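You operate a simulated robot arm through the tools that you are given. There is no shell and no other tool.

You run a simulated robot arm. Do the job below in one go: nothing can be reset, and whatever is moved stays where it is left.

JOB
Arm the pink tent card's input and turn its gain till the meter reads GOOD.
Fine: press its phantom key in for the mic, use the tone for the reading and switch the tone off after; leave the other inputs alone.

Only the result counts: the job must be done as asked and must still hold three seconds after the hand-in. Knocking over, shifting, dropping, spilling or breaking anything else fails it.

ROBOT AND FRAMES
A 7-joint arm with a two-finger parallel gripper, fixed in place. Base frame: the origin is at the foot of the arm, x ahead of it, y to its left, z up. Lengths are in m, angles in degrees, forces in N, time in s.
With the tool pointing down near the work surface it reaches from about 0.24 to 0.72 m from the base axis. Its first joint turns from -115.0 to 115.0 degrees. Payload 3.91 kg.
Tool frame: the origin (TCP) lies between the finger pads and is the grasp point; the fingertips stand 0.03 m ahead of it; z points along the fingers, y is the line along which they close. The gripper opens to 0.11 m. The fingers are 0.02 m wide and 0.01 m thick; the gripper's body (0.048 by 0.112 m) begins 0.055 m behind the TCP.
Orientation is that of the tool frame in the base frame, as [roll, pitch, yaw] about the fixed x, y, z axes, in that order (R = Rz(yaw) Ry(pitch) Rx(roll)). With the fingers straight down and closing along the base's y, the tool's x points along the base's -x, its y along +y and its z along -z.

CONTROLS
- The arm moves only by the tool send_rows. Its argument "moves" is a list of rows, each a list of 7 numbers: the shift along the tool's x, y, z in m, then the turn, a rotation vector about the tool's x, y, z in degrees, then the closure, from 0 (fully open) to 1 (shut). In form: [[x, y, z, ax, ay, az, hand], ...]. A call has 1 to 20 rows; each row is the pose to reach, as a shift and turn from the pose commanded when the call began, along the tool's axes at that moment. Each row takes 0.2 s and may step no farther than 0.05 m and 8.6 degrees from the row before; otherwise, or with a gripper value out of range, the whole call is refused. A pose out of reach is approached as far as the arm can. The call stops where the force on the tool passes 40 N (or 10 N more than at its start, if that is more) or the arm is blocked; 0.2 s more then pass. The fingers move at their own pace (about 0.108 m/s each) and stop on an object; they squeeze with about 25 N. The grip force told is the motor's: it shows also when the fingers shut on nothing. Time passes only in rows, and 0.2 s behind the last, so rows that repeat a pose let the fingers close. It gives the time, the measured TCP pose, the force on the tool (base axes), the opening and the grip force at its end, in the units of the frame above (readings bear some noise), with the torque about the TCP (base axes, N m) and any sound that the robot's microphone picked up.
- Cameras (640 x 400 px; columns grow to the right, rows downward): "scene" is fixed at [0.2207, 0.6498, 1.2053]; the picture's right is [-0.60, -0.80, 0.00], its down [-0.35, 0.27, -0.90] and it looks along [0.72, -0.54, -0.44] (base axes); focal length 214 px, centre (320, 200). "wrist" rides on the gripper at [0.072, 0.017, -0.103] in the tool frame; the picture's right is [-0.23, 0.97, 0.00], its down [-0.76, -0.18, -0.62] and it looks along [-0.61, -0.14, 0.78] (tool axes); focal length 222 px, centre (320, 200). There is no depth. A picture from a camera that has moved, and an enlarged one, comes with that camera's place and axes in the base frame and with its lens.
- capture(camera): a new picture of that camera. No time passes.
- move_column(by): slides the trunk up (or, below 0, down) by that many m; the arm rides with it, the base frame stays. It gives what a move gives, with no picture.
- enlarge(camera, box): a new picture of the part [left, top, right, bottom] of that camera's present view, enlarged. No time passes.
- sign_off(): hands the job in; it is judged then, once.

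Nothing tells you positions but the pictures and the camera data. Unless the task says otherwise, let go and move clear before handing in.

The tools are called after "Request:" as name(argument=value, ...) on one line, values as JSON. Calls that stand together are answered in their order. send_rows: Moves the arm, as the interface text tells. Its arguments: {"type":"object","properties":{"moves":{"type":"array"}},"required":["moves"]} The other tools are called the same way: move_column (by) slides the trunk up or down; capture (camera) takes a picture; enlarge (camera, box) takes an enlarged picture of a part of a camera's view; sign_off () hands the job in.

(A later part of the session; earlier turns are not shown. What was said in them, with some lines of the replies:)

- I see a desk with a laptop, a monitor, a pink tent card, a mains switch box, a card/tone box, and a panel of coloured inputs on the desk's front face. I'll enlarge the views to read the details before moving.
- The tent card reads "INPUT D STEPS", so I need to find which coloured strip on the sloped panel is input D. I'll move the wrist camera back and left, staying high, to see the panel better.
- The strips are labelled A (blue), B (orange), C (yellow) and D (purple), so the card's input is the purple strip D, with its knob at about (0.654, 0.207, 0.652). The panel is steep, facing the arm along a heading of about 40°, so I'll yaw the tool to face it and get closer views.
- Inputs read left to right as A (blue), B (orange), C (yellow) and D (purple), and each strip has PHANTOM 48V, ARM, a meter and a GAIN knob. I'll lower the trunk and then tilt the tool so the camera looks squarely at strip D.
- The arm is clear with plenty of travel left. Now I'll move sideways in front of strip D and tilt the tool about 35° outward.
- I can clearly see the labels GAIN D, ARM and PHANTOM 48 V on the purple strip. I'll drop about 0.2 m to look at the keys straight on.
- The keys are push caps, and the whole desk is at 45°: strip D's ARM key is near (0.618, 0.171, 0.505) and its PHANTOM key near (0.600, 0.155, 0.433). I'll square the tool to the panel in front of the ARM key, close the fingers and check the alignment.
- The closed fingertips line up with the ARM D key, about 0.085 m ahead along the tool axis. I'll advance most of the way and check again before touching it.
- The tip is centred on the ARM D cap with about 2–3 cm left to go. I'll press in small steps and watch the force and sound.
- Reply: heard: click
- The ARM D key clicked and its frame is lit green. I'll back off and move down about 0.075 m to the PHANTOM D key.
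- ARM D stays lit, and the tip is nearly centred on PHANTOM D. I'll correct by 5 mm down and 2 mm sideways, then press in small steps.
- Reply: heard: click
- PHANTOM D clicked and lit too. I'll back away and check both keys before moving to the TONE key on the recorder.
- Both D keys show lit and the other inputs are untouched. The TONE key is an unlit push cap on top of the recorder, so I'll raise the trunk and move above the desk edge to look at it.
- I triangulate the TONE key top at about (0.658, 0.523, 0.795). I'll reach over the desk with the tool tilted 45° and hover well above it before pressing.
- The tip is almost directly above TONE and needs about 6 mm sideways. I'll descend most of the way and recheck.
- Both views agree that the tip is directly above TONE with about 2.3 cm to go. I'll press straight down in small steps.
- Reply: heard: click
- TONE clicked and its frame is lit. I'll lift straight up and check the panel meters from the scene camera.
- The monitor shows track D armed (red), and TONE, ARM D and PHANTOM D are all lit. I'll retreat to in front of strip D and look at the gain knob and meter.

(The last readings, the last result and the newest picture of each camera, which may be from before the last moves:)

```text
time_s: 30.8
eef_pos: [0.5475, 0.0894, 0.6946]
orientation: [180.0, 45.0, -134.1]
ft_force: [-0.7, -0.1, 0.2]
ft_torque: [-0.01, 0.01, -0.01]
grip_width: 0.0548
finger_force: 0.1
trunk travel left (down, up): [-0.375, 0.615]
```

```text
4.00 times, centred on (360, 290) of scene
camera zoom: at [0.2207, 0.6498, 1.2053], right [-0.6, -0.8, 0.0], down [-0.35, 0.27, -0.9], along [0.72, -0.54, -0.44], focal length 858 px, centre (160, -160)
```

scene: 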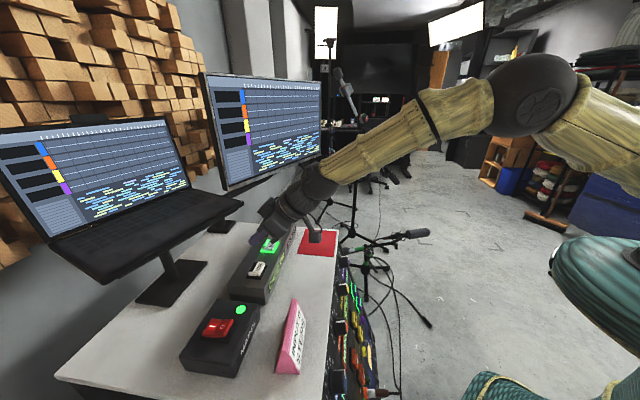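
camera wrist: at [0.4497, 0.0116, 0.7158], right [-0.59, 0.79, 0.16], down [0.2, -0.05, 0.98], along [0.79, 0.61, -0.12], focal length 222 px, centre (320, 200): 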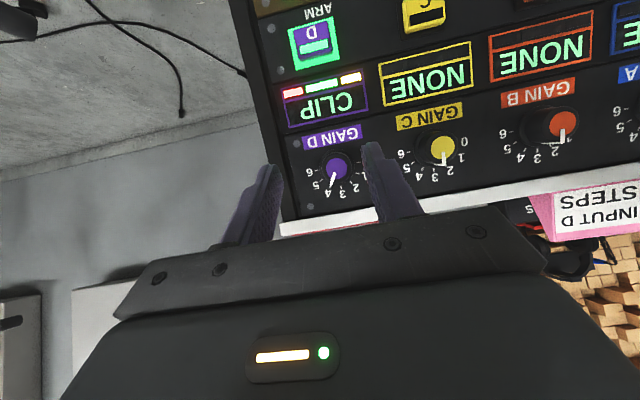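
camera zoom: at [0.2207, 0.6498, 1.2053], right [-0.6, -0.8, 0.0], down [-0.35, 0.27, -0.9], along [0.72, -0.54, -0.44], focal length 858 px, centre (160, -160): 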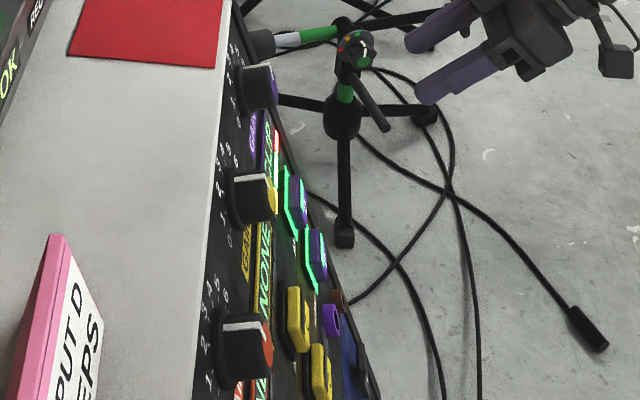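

With the tone on, D's meter reads CLIP with the gain pointer at about 4, so the gain must come down (counter-clockwise). I'll square up to the GAIN D knob with the fingers open either side of it and check alignment.

Request:
send_rows(moves=[[-0.013, 0.002, 0.0232, 0.26, -8.5, 0.17, 0.42], [-0.026, 0.005, 0.0465, 0.52, -17, 0.34, 0.42], [-0.0391, 0.007, 0.0697, 0.78, -25.5, 0.5, 0.42], [-0.0391, 0.007, 0.0697, 0.78, -25.5, 0.5, 0.42]])

Request:
capture(camera="wrist")

Request:
enlarge(camera="scene", box=[320, 220, 440, 320])

```text
time_s: 31.8
eef_pos: [0.5962, 0.1483, 0.6745]
orientation: [179.8, 70.6, -135.2]
ft_force: [-0.8, 0.6, 0.3]
ft_torque: [0.0, 0.01, -0.03]
grip_width: 0.0639
finger_force: 0.1
trunk travel left (down, up): [-0.375, 0.615]
```

```text
taken
camera wrist: at [0.4989, 0.075, 0.639], right [-0.63, 0.74, 0.22], down [-0.11, -0.36, 0.93], along [0.76, 0.56, 0.31], focal length 222 px, centre (320, 200)
```

wrist: 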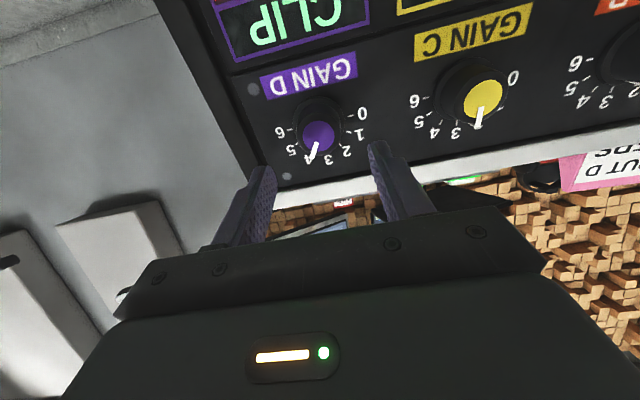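

```text
4.00 times, centred on (380, 270) of scene
camera zoom: at [0.2207, 0.6498, 1.2053], right [-0.6, -0.8, 0.0], down [-0.35, 0.27, -0.9], along [0.72, -0.54, -0.44], focal length 858 px, centre (80, -80)
```

zoom: 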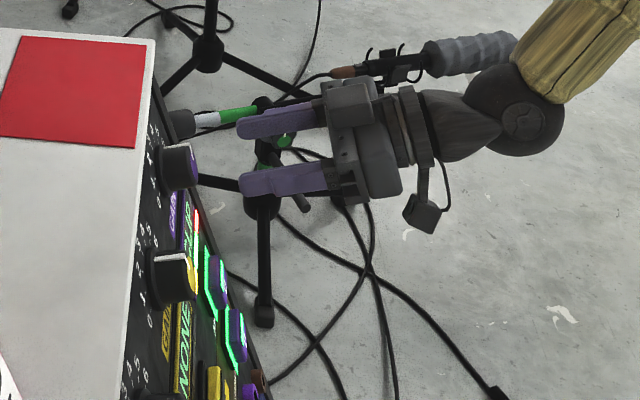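

The knob cap is at about (0.651, 0.200, 0.646), nearly on the tool axis with about 2 mm of correction needed. I'll move in partway and recheck.

Request:
send_rows(moves=[[0.001, -0.001, 0.02, 0, 0, 0, 0.42], [0.0015, -0.002, 0.036, 0, 0, 0, 0.42], [0.0015, -0.002, 0.036, 0, 0, 0, 0.42]])

Request:
capture(camera="wrist")

Request:
enlarge(camera="scene", box=[330, 230, 420, 310])

```text
time_s: 32.6
eef_pos: [0.6205, 0.1702, 0.6613]
orientation: [180.0, 70.4, -135.2]
ft_force: [1.0, -0.4, 0.2]
ft_torque: [-0.01, -0.01, 0.0]
grip_width: 0.0639
finger_force: 0.1
trunk travel left (down, up): [-0.375, 0.615]
```

```text
taken
camera wrist: at [0.5241, 0.0952, 0.6263], right [-0.63, 0.74, 0.21], down [-0.11, -0.36, 0.93], along [0.77, 0.56, 0.31], focal length 222 px, centre (320, 200)
```

wrist: 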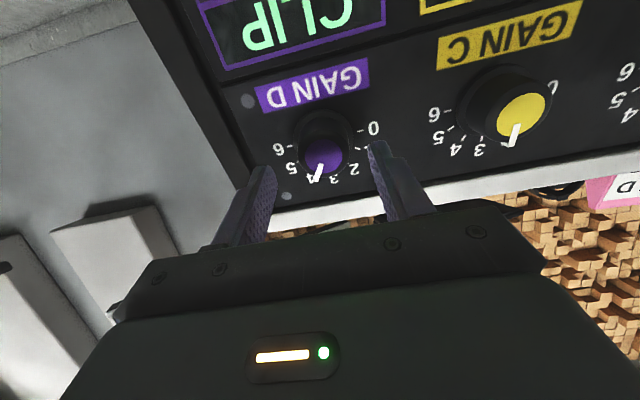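

```text
5.00 times, centred on (375, 270) of scene
camera zoom: at [0.2207, 0.6498, 1.2053], right [-0.6, -0.8, 0.0], down [-0.35, 0.27, -0.9], along [0.72, -0.54, -0.44], focal length 1072 px, centre (45, -150)
```

zoom: 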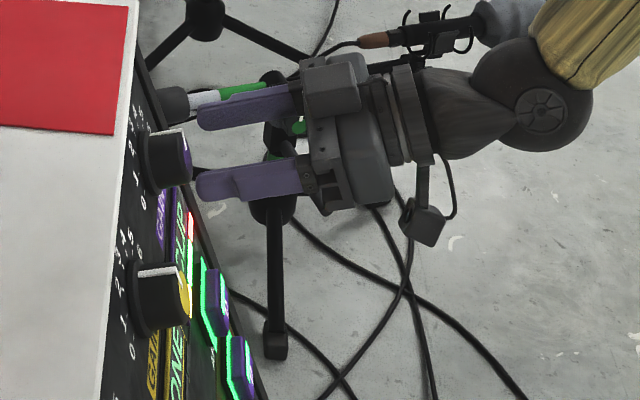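

The knob sits centred between the open fingers with about 15 mm to its cap. I'll slide over it by another 29 mm and then close gently.

Request:
send_rows(moves=[[-0.001, 0, 0.01, 0, 0, 0, 0.42], [-0.0015, 0, 0.02, 0, 0, 0, 0.42], [-0.0015, 0, 0.028, 0, 0, 0, 0.42], [-0.0015, 0, 0.028, 0, 0, 0, 0.42]])

Request:
capture(camera="wrist")

Request:
enlarge(camera="scene", box=[330, 230, 420, 310])

```text
time_s: 33.6
eef_pos: [0.6403, 0.1898, 0.6528]
orientation: [179.8, 70.4, -135.1]
ft_force: [0.8, -0.1, 0.6]
ft_torque: [0.0, 0.04, -0.03]
grip_width: 0.0637
finger_force: 0.0
trunk travel left (down, up): [-0.375, 0.615]
```

```text
taken
camera wrist: at [0.5435, 0.1163, 0.6181], right [-0.63, 0.74, 0.22], down [-0.11, -0.36, 0.93], along [0.76, 0.56, 0.31], focal length 222 px, centre (320, 200)
```

wrist: 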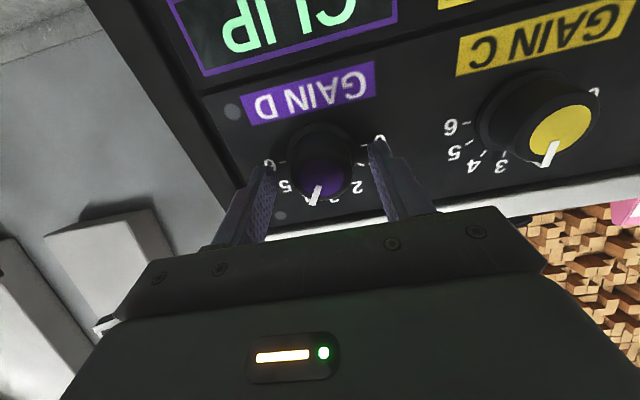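

```text
5.00 times, centred on (375, 270) of scene
camera zoom: at [0.2207, 0.6498, 1.2053], right [-0.6, -0.8, 0.0], down [-0.35, 0.27, -0.9], along [0.72, -0.54, -0.44], focal length 1072 px, centre (45, -150)
```

zoom: 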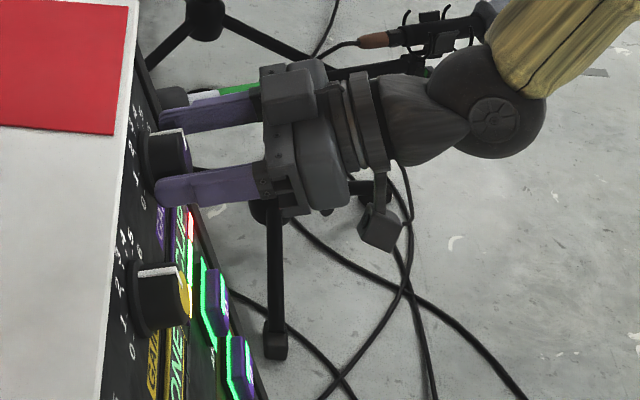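

The fingers straddle the knob with about 2 mm vertical offset. I'll correct that and close on the knob.

Request:
send_rows(moves=[[-0.002, -0.0005, 0, 0, 0, 0, 0.42], [-0.002, -0.0005, 0, 0, 0, 0, 0.6], [-0.002, -0.0005, 0, 0, 0, 0, 1], [-0.002, -0.0005, 0, 0, 0, 0, 1], [-0.002, -0.0005, 0, 0, 0, 0, 1]])

Request:
capture(camera="wrist")

Request:
enlarge(camera="scene", box=[335, 250, 385, 295])

```text
time_s: 34.8
eef_pos: [0.6401, 0.1905, 0.6552]
orientation: [179.8, 70.5, -135.0]
ft_force: [-9.5, 7.9, -1.2]
ft_torque: [0.01, 0.02, -0.13]
grip_width: 0.0396
finger_force: 45.7
trunk travel left (down, up): [-0.375, 0.615]
```

```text
taken
camera wrist: at [0.5423, 0.1167, 0.6199], right [-0.64, 0.74, 0.21], down [-0.11, -0.36, 0.93], along [0.76, 0.57, 0.31], focal length 222 px, centre (320, 200)
```

wrist: 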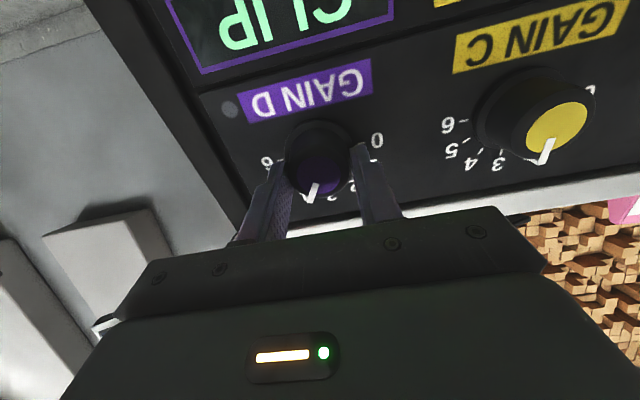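

```text
8.89 times, centred on (360, 272) of scene
camera zoom: at [0.2207, 0.6498, 1.2053], right [-0.6, -0.8, 0.0], down [-0.35, 0.27, -0.9], along [0.72, -0.54, -0.44], focal length 1906 px, centre (-36, -444)
```

zoom: 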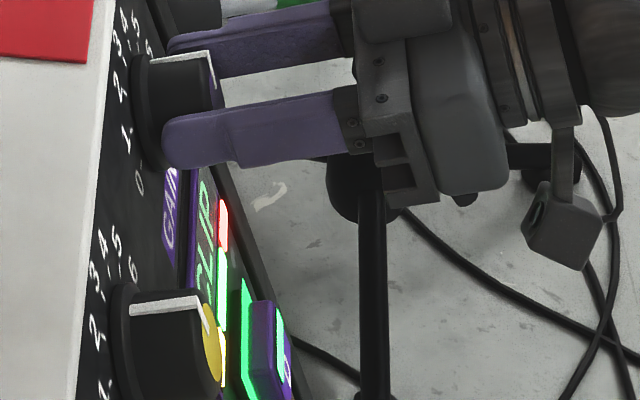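

The knob is gripped at 0.040 m width with a small sideways load. I'll relieve that by 2 mm and start turning counter-clockwise to lower the gain.

Request:
send_rows(moves=[[0, 0.002, 0, 0, 0, 0, 1], [0, 0.002, 0, 0, 0, -5, 1], [0, 0.002, 0, 0, 0, -10, 1], [0, 0.002, 0, 0, 0, -15, 1], [0, 0.002, 0, 0, 0, -15, 1]])

Request:
capture(camera="wrist")

Request:
enlarge(camera="scene", box=[335, 250, 385, 295])

```text
time_s: 36.0
eef_pos: [0.6384, 0.1913, 0.6547]
orientation: [-143.7, 65.6, -96.2]
ft_force: [-11.4, -2.3, 1.1]
ft_torque: [0.04, -0.19, -0.41]
grip_width: 0.0393
finger_force: 45.5
trunk travel left (down, up): [-0.375, 0.615]
```

```text
taken
camera wrist: at [0.5547, 0.1034, 0.6178], right [-0.71, 0.7, -0.03], down [-0.25, -0.21, 0.94], along [0.65, 0.68, 0.33], focal length 222 px, centre (320, 200)
```

wrist: 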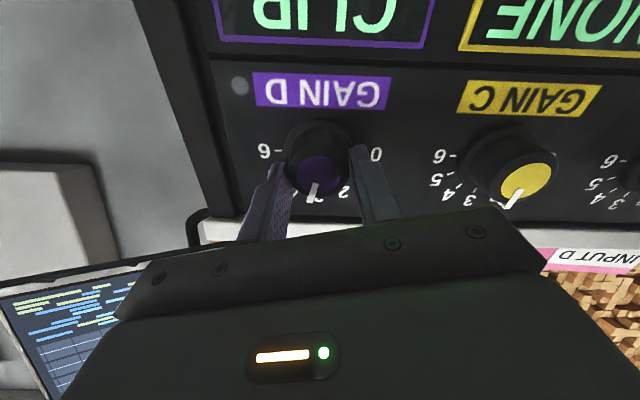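

```text
8.89 times, centred on (360, 272) of scene
camera zoom: at [0.2207, 0.6498, 1.2053], right [-0.6, -0.8, 0.0], down [-0.35, 0.27, -0.9], along [0.72, -0.54, -0.44], focal length 1906 px, centre (-36, -444)
```

zoom: 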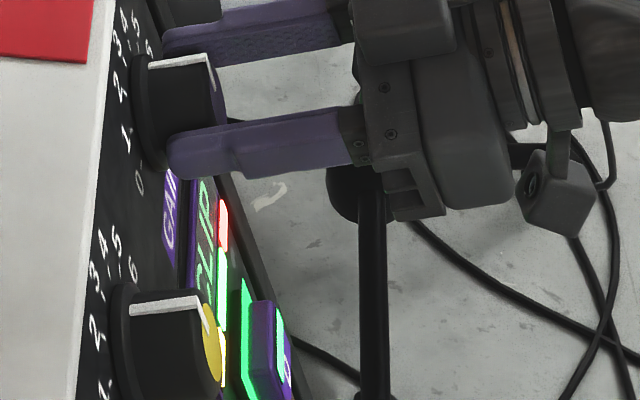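

The knob is turning with the tool and the meter still reads CLIP. I'll continue counter-clockwise another 15°.

Request:
send_rows(moves=[[0, 0.001, 0, 0, 0, -5, 1], [0, 0.001, 0, 0, 0, -10, 1], [0, 0.001, 0, 0, 0, -15, 1], [0, 0.001, 0, 0, 0, -15, 1]])

Request:
capture(camera="wrist")

Request:
enlarge(camera="scene", box=[335, 250, 385, 295])

```text
time_s: 37.0
eef_pos: [0.6392, 0.1921, 0.6533]
orientation: [-125.2, 54.6, -75.0]
ft_force: [-17.2, -11.9, 2.4]
ft_torque: [-0.35, 0.13, -0.57]
grip_width: 0.0395
finger_force: 45.1
trunk travel left (down, up): [-0.375, 0.615]
```

```text
taken
camera wrist: at [0.5683, 0.0912, 0.6206], right [-0.74, 0.61, -0.27], down [-0.4, -0.08, 0.91], along [0.53, 0.79, 0.3], focal length 222 px, centre (320, 200)
```

wrist: 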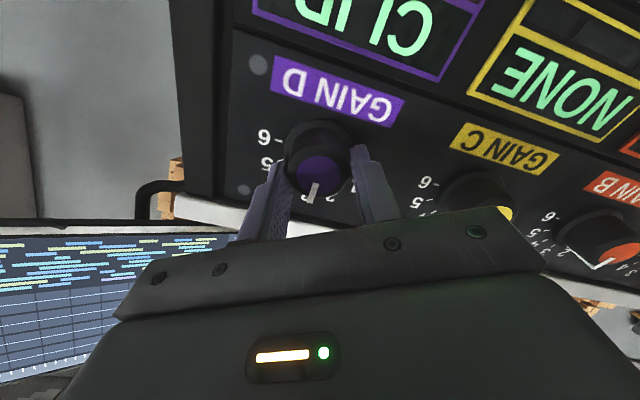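

```text
8.89 times, centred on (360, 272) of scene
camera zoom: at [0.2207, 0.6498, 1.2053], right [-0.6, -0.8, 0.0], down [-0.35, 0.27, -0.9], along [0.72, -0.54, -0.44], focal length 1906 px, centre (-36, -444)
```

zoom: 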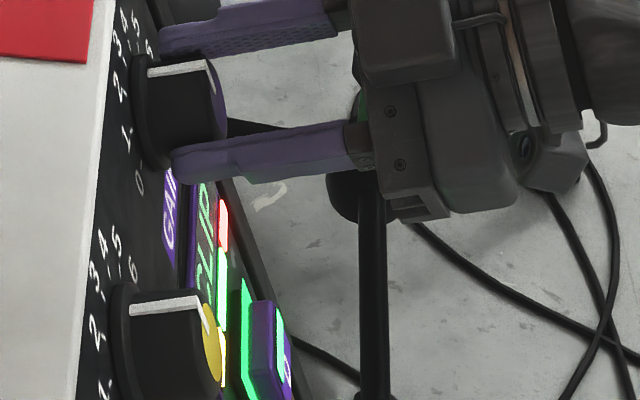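

The pointer is now about at 3 and the meter still says CLIP, with some outward push building up. I'll ease off 1.5 mm along the axis and turn further in smaller steps.

Request:
send_rows(moves=[[0, 0, -0.0015, 0, 0, 0, 1], [0, 0, -0.0015, 0, 0, -4, 1], [0, 0, -0.0015, 0, 0, -8, 1], [0, 0, -0.0015, 0, 0, -8, 1]])

Request:
capture(camera="wrist")

Request:
enlarge(camera="scene", box=[335, 250, 385, 295])

```text
time_s: 38.0
eef_pos: [0.6388, 0.1917, 0.6534]
orientation: [-119.9, 48.1, -68.0]
ft_force: [0.1, 3.0, -4.4]
ft_torque: [-0.12, -0.15, -0.7]
grip_width: 0.0397
finger_force: 45.0
trunk travel left (down, up): [-0.375, 0.615]
```

```text
taken
camera wrist: at [0.5759, 0.0853, 0.6236], right [-0.74, 0.54, -0.4], down [-0.48, -0.02, 0.88], along [0.47, 0.84, 0.27], focal length 222 px, centre (320, 200)
```

wrist: 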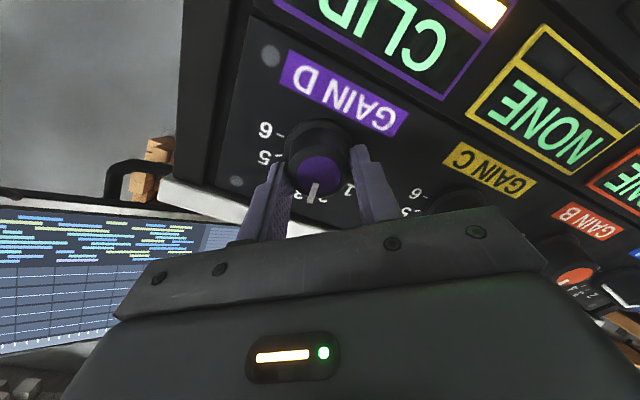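

```text
8.89 times, centred on (360, 272) of scene
camera zoom: at [0.2207, 0.6498, 1.2053], right [-0.6, -0.8, 0.0], down [-0.35, 0.27, -0.9], along [0.72, -0.54, -0.44], focal length 1906 px, centre (-36, -444)
```

zoom: 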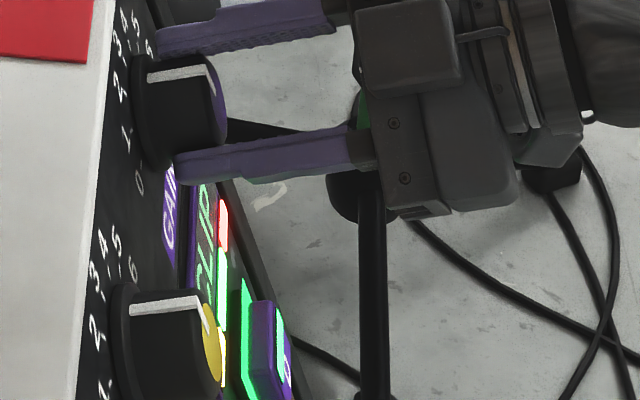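

The force is relieved and the meter is now visible in the wrist view, still reading CLIP. I'll keep turning in 8° increments.

Request:
send_rows(moves=[[0, 0, 0, 0, 0, -4, 1], [0, 0, 0, 0, 0, -8, 1], [0, 0, 0, 0, 0, -8, 1]])

Request:
capture(camera="wrist")

Request:
enlarge(camera="scene", box=[335, 250, 385, 295])

```text
time_s: 38.8
eef_pos: [0.6376, 0.193, 0.6537]
orientation: [-116.3, 41.0, -62.8]
ft_force: [-1.7, 8.8, -5.8]
ft_torque: [0.07, -0.25, -0.35]
grip_width: 0.0394
finger_force: 45.4
trunk travel left (down, up): [-0.375, 0.615]
```

```text
taken
camera wrist: at [0.5833, 0.0802, 0.6282], right [-0.72, 0.46, -0.51], down [-0.56, 0.04, 0.83], along [0.4, 0.88, 0.23], focal length 222 px, centre (320, 200)
```

wrist: 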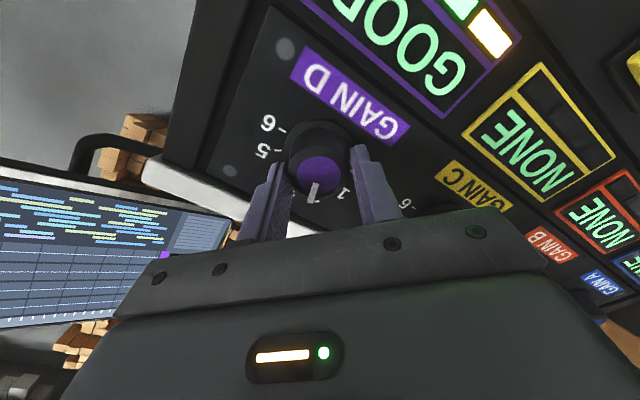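

```text
8.89 times, centred on (360, 272) of scene
camera zoom: at [0.2207, 0.6498, 1.2053], right [-0.6, -0.8, 0.0], down [-0.35, 0.27, -0.9], along [0.72, -0.54, -0.44], focal length 1906 px, centre (-36, -444)
```

zoom: 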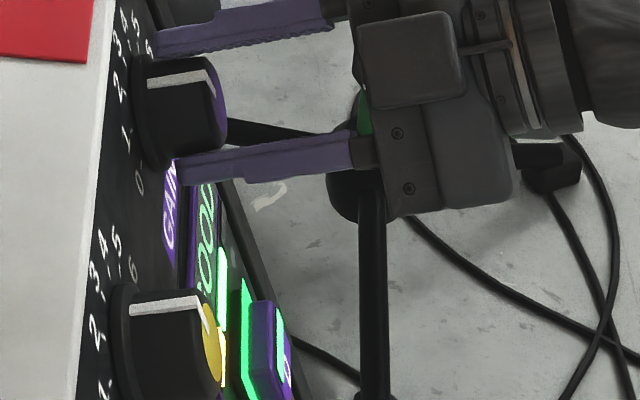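

The meter now reads GOOD. I'll go 4° further to sit inside the band rather than on its upper edge.

Request:
send_rows(moves=[[0, 0, 0, 0, 0, -4, 1], [0, 0, 0, 0, 0, -4, 1]])

Request:
capture(camera="wrist")

```text
time_s: 39.4
eef_pos: [0.637, 0.1932, 0.6545]
orientation: [-114.9, 37.4, -60.5]
ft_force: [-3.4, 12.0, -4.6]
ft_torque: [-0.16, -0.14, -0.73]
grip_width: 0.0395
finger_force: 44.8
trunk travel left (down, up): [-0.375, 0.615]
```

```text
taken
camera wrist: at [0.5869, 0.0779, 0.6307], right [-0.71, 0.42, -0.57], down [-0.6, 0.06, 0.8], along [0.37, 0.9, 0.21], focal length 222 px, centre (320, 200)
```

wrist: 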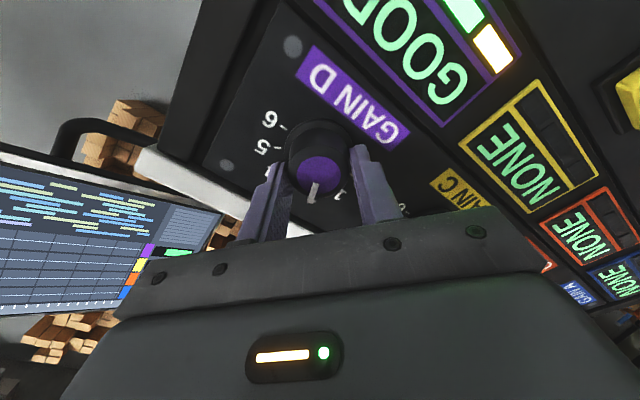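

Still GOOD, with the pointer at about 2.3. I'll relieve the small side load, open the fingers and check that the meter holds.

Request:
send_rows(moves=[[-0.0011, 0.001, 0, 0, 0, 0, 1], [-0.0011, 0.001, 0, 0, 0, 0, 0.6], [-0.0011, 0.001, 0, 0, 0, 0, 0.42], [-0.0011, 0.001, 0, 0, 0, 0, 0.42]])

Request:
capture(camera="wrist")

Request:
enlarge(camera="scene", box=[335, 250, 385, 295])

```text
time_s: 40.4
eef_pos: [0.6367, 0.1924, 0.6531]
orientation: [-114.8, 37.4, -60.7]
ft_force: [-0.4, -0.4, 0.0]
ft_torque: [0.02, 0.0, -0.04]
grip_width: 0.0641
finger_force: 0.0
trunk travel left (down, up): [-0.375, 0.615]
```

```text
taken
camera wrist: at [0.5857, 0.0778, 0.63], right [-0.71, 0.42, -0.56], down [-0.6, 0.06, 0.8], along [0.37, 0.9, 0.21], focal length 222 px, centre (320, 200)
```

wrist: 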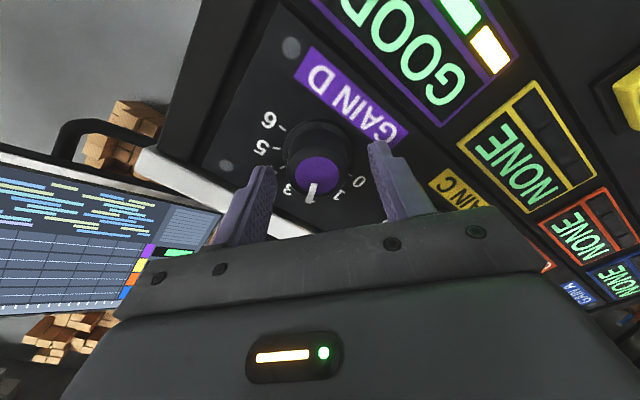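

```text
8.89 times, centred on (360, 272) of scene
camera zoom: at [0.2207, 0.6498, 1.2053], right [-0.6, -0.8, 0.0], down [-0.35, 0.27, -0.9], along [0.72, -0.54, -0.44], focal length 1906 px, centre (-36, -444)
```

zoom: 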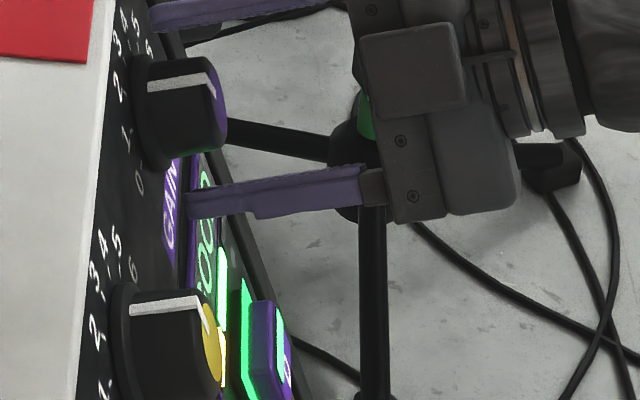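

Released, and the meter still reads GOOD. I'll back straight out, then unwind the wrist and view the whole panel.

Request:
send_rows(moves=[[0, 0, -0.02, 0, 0, 0, 0.42], [0, 0, -0.05, 0, 0, 0, 0.42], [0, 0, -0.09, 0, 0, 0, 0.42], [0, 0, -0.13, 0, 0, 0, 0.42], [0, 0, -0.13, 0, 0, 8.4, 0.42], [0, 0, -0.13, 0, 0, 16.8, 0.42], [0, 0, -0.13, 0, 0, 25.2, 0.6], [0, 0, -0.13, 0, 0, 33.6, 0.8], [0, 0, -0.13, 0, 0, 42, 1], [0, 0, -0.13, 0, 0, 50.2, 1], [0, 0, -0.13, 0, 0, 50.2, 1]])

Request:
capture(camera="wrist")

```text
time_s: 42.8
eef_pos: [0.5502, 0.1059, 0.6964]
orientation: [178.9, 70.6, -136.1]
ft_force: [-0.5, -0.5, 0.1]
ft_torque: [0.0, 0.02, 0.03]
grip_width: 0.0
finger_force: 24.6
trunk travel left (down, up): [-0.375, 0.615]
```

```text
taken
camera wrist: at [0.4527, 0.0324, 0.6617], right [-0.63, 0.74, 0.22], down [-0.11, -0.37, 0.92], along [0.77, 0.56, 0.31], focal length 222 px, centre (320, 200)
```

wrist: 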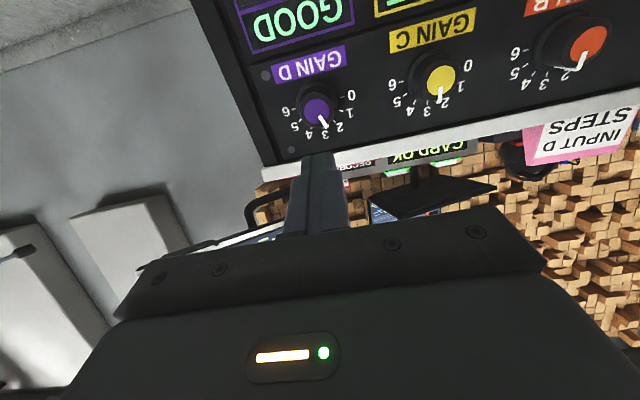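

The panel shows D at GOOD with the knob free, and the other knobs unchanged. Now I'll raise the trunk and head back over the recorder to switch the tone off.

Request:
move_column(by=0.25)

Request:
send_rows(moves=[[0, 0, -0.01, 0, 8.5, 0, 1], [0, 0, -0.02, 0, 17, 0, 1], [0, 0, -0.03, 0, 25.6, 0, 1], [0, 0, -0.03, 0, 25.6, 0, 1]])

```text
time_s: 45.4
eef_pos: [0.5506, 0.1062, 0.9475]
orientation: [179.3, 70.5, -135.8]
ft_force: [-0.5, -0.1, -0.3]
ft_torque: [0.03, 0.03, 0.01]
grip_width: 0.0002
finger_force: 25.3
trunk travel left (down, up): [-0.625, 0.365]
```

```text
time_s: 46.4
eef_pos: [0.53, 0.0835, 0.956]
orientation: [179.7, 44.8, -135.3]
ft_force: [0.1, 0.1, -0.2]
ft_torque: [-0.01, -0.01, 0.01]
grip_width: 0.0002
finger_force: 25.0
trunk travel left (down, up): [-0.625, 0.365]
```

Request:
send_rows(moves=[[-0.0231, 0.0222, 0.0313, 0, 0, 0, 1], [-0.0462, 0.0444, 0.0625, 0, 0, 0, 1], [-0.0693, 0.0666, 0.0938, 0, 0, 0, 1], [-0.0924, 0.0888, 0.125, 0, 0, 0, 1], [-0.1155, 0.111, 0.1563, 0, 0, 0, 1], [-0.1386, 0.1331, 0.1876, 0, 0, 0, 1], [-0.1617, 0.1553, 0.2188, 0, 0, 0, 1], [-0.1848, 0.1775, 0.2501, 0, 0, 0, 1], [-0.2079, 0.1997, 0.2813, 0, 0, 0, 1], [-0.231, 0.2219, 0.3126, 0, 0, 0, 1], [-0.231, 0.2219, 0.3126, 0, 0, 0, 1]])

Request:
capture(camera="wrist")

Request:
enlarge(camera="scene", box=[335, 250, 385, 295])

```text
time_s: 48.8
eef_pos: [0.6458, 0.5118, 0.9017]
orientation: [179.7, 44.9, -135.3]
ft_force: [-0.1, 0.2, 0.1]
ft_torque: [-0.01, -0.03, 0.02]
grip_width: 0.0
finger_force: 24.8
trunk travel left (down, up): [-0.625, 0.365]
```

```text
taken
camera wrist: at [0.5463, 0.436, 0.922], right [-0.57, 0.8, 0.16], down [0.2, -0.06, 0.98], along [0.8, 0.59, -0.13], focal length 222 px, centre (320, 200)
```

wrist: 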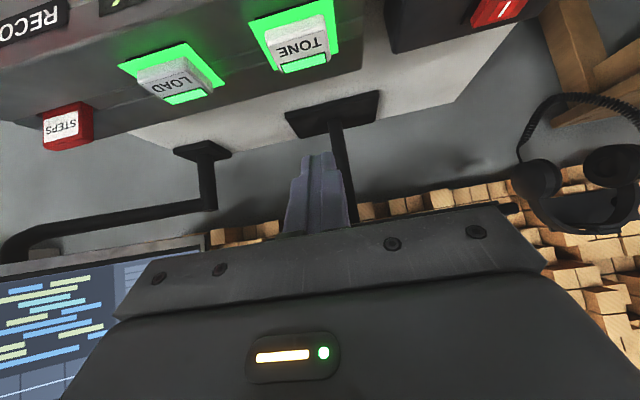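

```text
8.89 times, centred on (360, 272) of scene
camera zoom: at [0.2207, 0.6498, 1.2053], right [-0.6, -0.8, 0.0], down [-0.35, 0.27, -0.9], along [0.72, -0.54, -0.44], focal length 1906 px, centre (-36, -444)
```

zoom: 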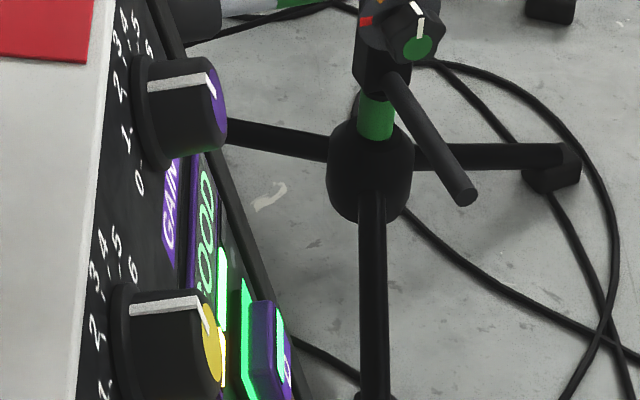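

The meter still shows GOOD and the tip is above the lit TONE key. I'll press it once more to release it.

Request:
send_rows(moves=[[0.0273, -0.001, 0.0293, 0, 0, 0, 1], [0.0414, -0.001, 0.0435, 0, 0, 0, 1], [0.0492, -0.001, 0.0513, 0, 0, 0, 1], [0.0534, -0.001, 0.0555, 0, 0, 0, 1], [0.0562, -0.001, 0.0584, 0, 0, 0, 1], [0.0583, -0.001, 0.0605, 0, 0, 0, 1]])

Request:
capture(camera="wrist")

```text
time_s: 50.2
eef_pos: [0.6482, 0.5157, 0.8196]
orientation: [179.5, 45.4, -135.3]
ft_force: [1.6, 1.0, 16.1]
ft_torque: [0.2, -0.2, -0.04]
grip_width: 0.0
finger_force: 24.8
trunk travel left (down, up): [-0.625, 0.365]
heard: click
```

```text
taken
camera wrist: at [0.5493, 0.4394, 0.8394], right [-0.57, 0.8, 0.17], down [0.19, -0.06, 0.98], along [0.8, 0.59, -0.12], focal length 222 px, centre (320, 200)
```

wrist: 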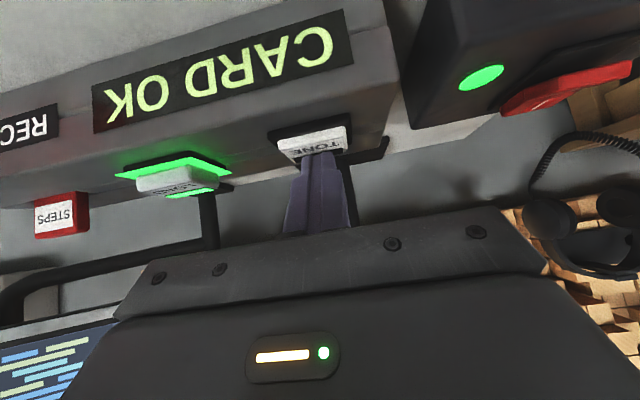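

Clicked again, and the TONE frame is now dark. I'll lift straight up, retreat clear of the desk and verify everything.

Request:
send_rows(moves=[[-0.0283, 0, -0.0283, 0, 0, 0, 1], [-0.0566, 0, -0.0566, 0, 0, 0, 1], [-0.0745, 0, -0.0745, 0, 0, 0, 1], [-0.0745, 0, -0.0745, 0, 0, 0, 1]])

Request:
send_rows(moves=[[0.0226, -0.0224, -0.0297, 0, 0, 0, 1], [0.0453, -0.0448, -0.0594, 0, 0, 0, 1], [0.0679, -0.0672, -0.0891, 0, 0, 0, 1], [0.0905, -0.0896, -0.1188, 0, 0, 0, 1], [0.1132, -0.112, -0.1485, 0, 0, 0, 1], [0.1358, -0.1344, -0.1782, 0, 0, 0, 1], [0.1584, -0.1568, -0.2079, 0, 0, 0, 1], [0.181, -0.1792, -0.2376, 0, 0, 0, 1], [0.2037, -0.2016, -0.2673, 0, 0, 0, 1], [0.2263, -0.224, -0.297, 0, 0, 0, 1], [0.2263, -0.224, -0.297, 0, 0, 0, 1]])

Request:
move_column(by=-0.25)

Request:
capture(camera="wrist")

Request:
enlarge(camera="scene", box=[160, 200, 440, 400])

Request:
enlarge(camera="scene", box=[0, 60, 330, 250])

```text
time_s: 51.2
eef_pos: [0.6497, 0.5136, 0.9221]
orientation: [179.7, 44.9, -135.4]
ft_force: [0.6, 0.2, -0.6]
ft_torque: [0.0, 0.0, -0.01]
grip_width: 0.0
finger_force: 25.6
trunk travel left (down, up): [-0.625, 0.365]
```

```text
time_s: 53.6
eef_pos: [0.5449, 0.0952, 0.9702]
orientation: [179.7, 44.8, -135.1]
ft_force: [0.1, 0.1, 1.1]
ft_torque: [0.02, -0.01, 0.01]
grip_width: 0.0
finger_force: 25.5
trunk travel left (down, up): [-0.625, 0.365]
```

```text
time_s: 56.1
eef_pos: [0.5455, 0.0954, 0.7201]
orientation: [179.7, 44.9, -135.2]
ft_force: [0.5, -0.2, -0.5]
ft_torque: [0.02, -0.02, -0.01]
grip_width: 0.0
finger_force: 24.5
trunk travel left (down, up): [-0.375, 0.615]
```

```text
taken
camera wrist: at [0.4463, 0.0193, 0.7413], right [-0.57, 0.8, 0.16], down [0.2, -0.06, 0.98], along [0.8, 0.59, -0.13], focal length 222 px, centre (320, 200)
```

wrist: 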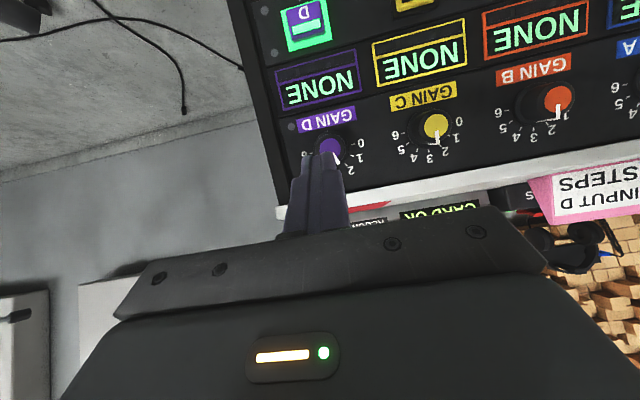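

```text
2.00 times, centred on (300, 300) of scene
camera zoom: at [0.2207, 0.6498, 1.2053], right [-0.6, -0.8, 0.0], down [-0.35, 0.27, -0.9], along [0.72, -0.54, -0.44], focal length 429 px, centre (360, 0)
```

zoom: 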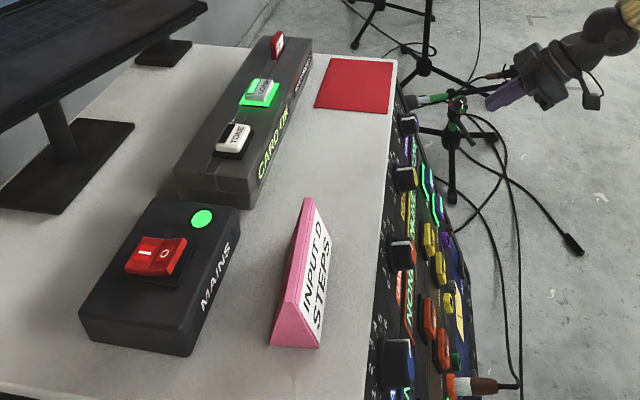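

```text
1.94 times, centred on (165, 155) of scene
camera zoom: at [0.2207, 0.6498, 1.2053], right [-0.6, -0.8, 0.0], down [-0.35, 0.27, -0.9], along [0.72, -0.54, -0.44], focal length 416 px, centre (621, 287)
```

zoom: 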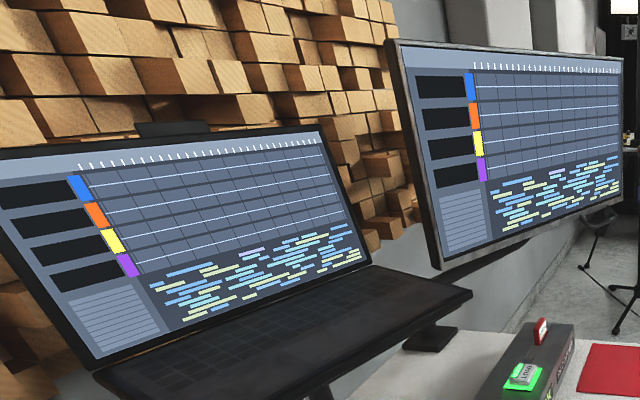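

The tone is off (dark), the meter is back to NONE with no signal, and nothing else looks disturbed. I'll back off further and take one last look at strip D.

Request:
send_rows(moves=[[0.02, 0.03, -0.03, 0, 0, 0, 1], [0.04, 0.06, -0.055, 0, 0, 0, 1], [0.06, 0.09, -0.08, 0, 0, 0, 1], [0.06, 0.09, -0.08, 0, 0, 0, 1]])

Request:
enlarge(camera="wrist", box=[180, 0, 480, 190])

Request:
capture(camera="wrist")

Request:
capture(camera="scene")

```text
time_s: 57.1
eef_pos: [0.4257, 0.0846, 0.7406]
orientation: [179.5, 44.9, -135.3]
ft_force: [0.4, 0.4, -0.1]
ft_torque: [-0.01, 0.02, 0.02]
grip_width: 0.0
finger_force: 24.6
out of reach, approached as far as the arm can: row 3, 4
trunk travel left (down, up): [-0.375, 0.615]
```

```text
2.11 times, centred on (330, 95) of wrist
camera zoom: at [0.3273, 0.0093, 0.7618], right [-0.57, 0.8, 0.16], down [0.2, -0.06, 0.98], along [0.79, 0.59, -0.13], focal length 468 px, centre (299, 421)
```

zoom: 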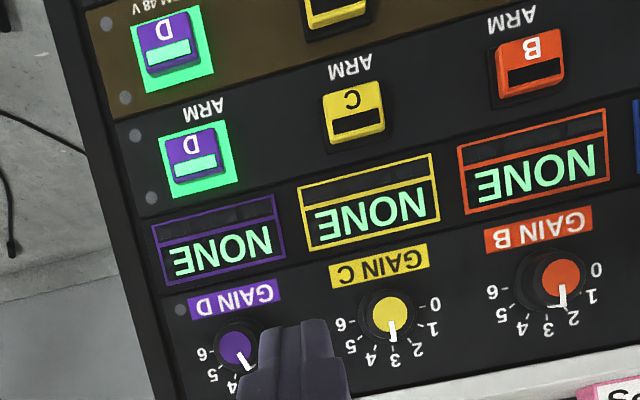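

```text
taken
camera wrist: at [0.3273, 0.0093, 0.7618], right [-0.57, 0.8, 0.16], down [0.2, -0.06, 0.98], along [0.79, 0.59, -0.13], focal length 222 px, centre (320, 200)
```

wrist: 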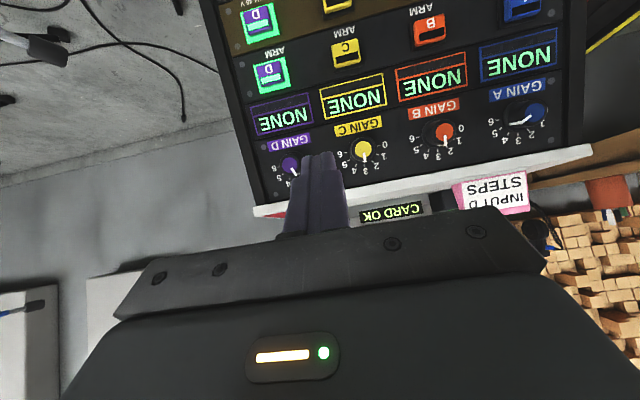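

```text
taken
```

scene: 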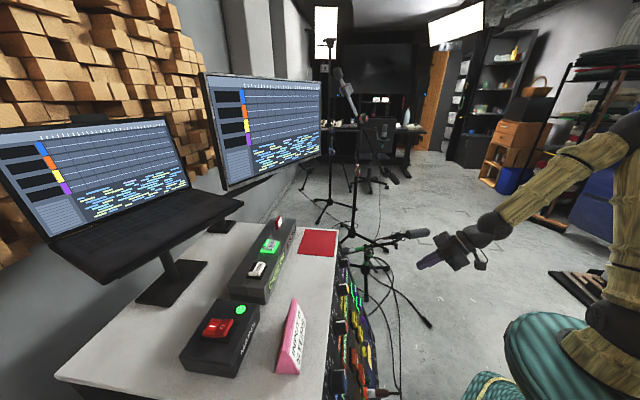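

ARM D and PHANTOM D are both lit, and the gain is where the meter read GOOD. The tone is off, inputs A to C are unchanged and the arm is clear, so I'm handing in.

Request:
sign_off()

```text
The job is handed in.
```

The pink tent card's input, D (the purple strip), is armed and its phantom key is pressed in; both keys are lit. I handed the job in.

- **Gain:** with the tone on, D first read CLIP with the pointer at about 4. I turned it down to about 2.3, where the meter read GOOD and held after I let go of the knob.
- **Tone:** it is switched off, so D's meter now shows NONE, as the other inputs do.
- **Mic on D:** D's jack has nothing plugged into it. Plugging a mic in wasn't part of the job, so I left it empty.
- **Everything else:** inputs A, B and C were not touched, nothing on the desk moved, and the arm is clear of the panel.
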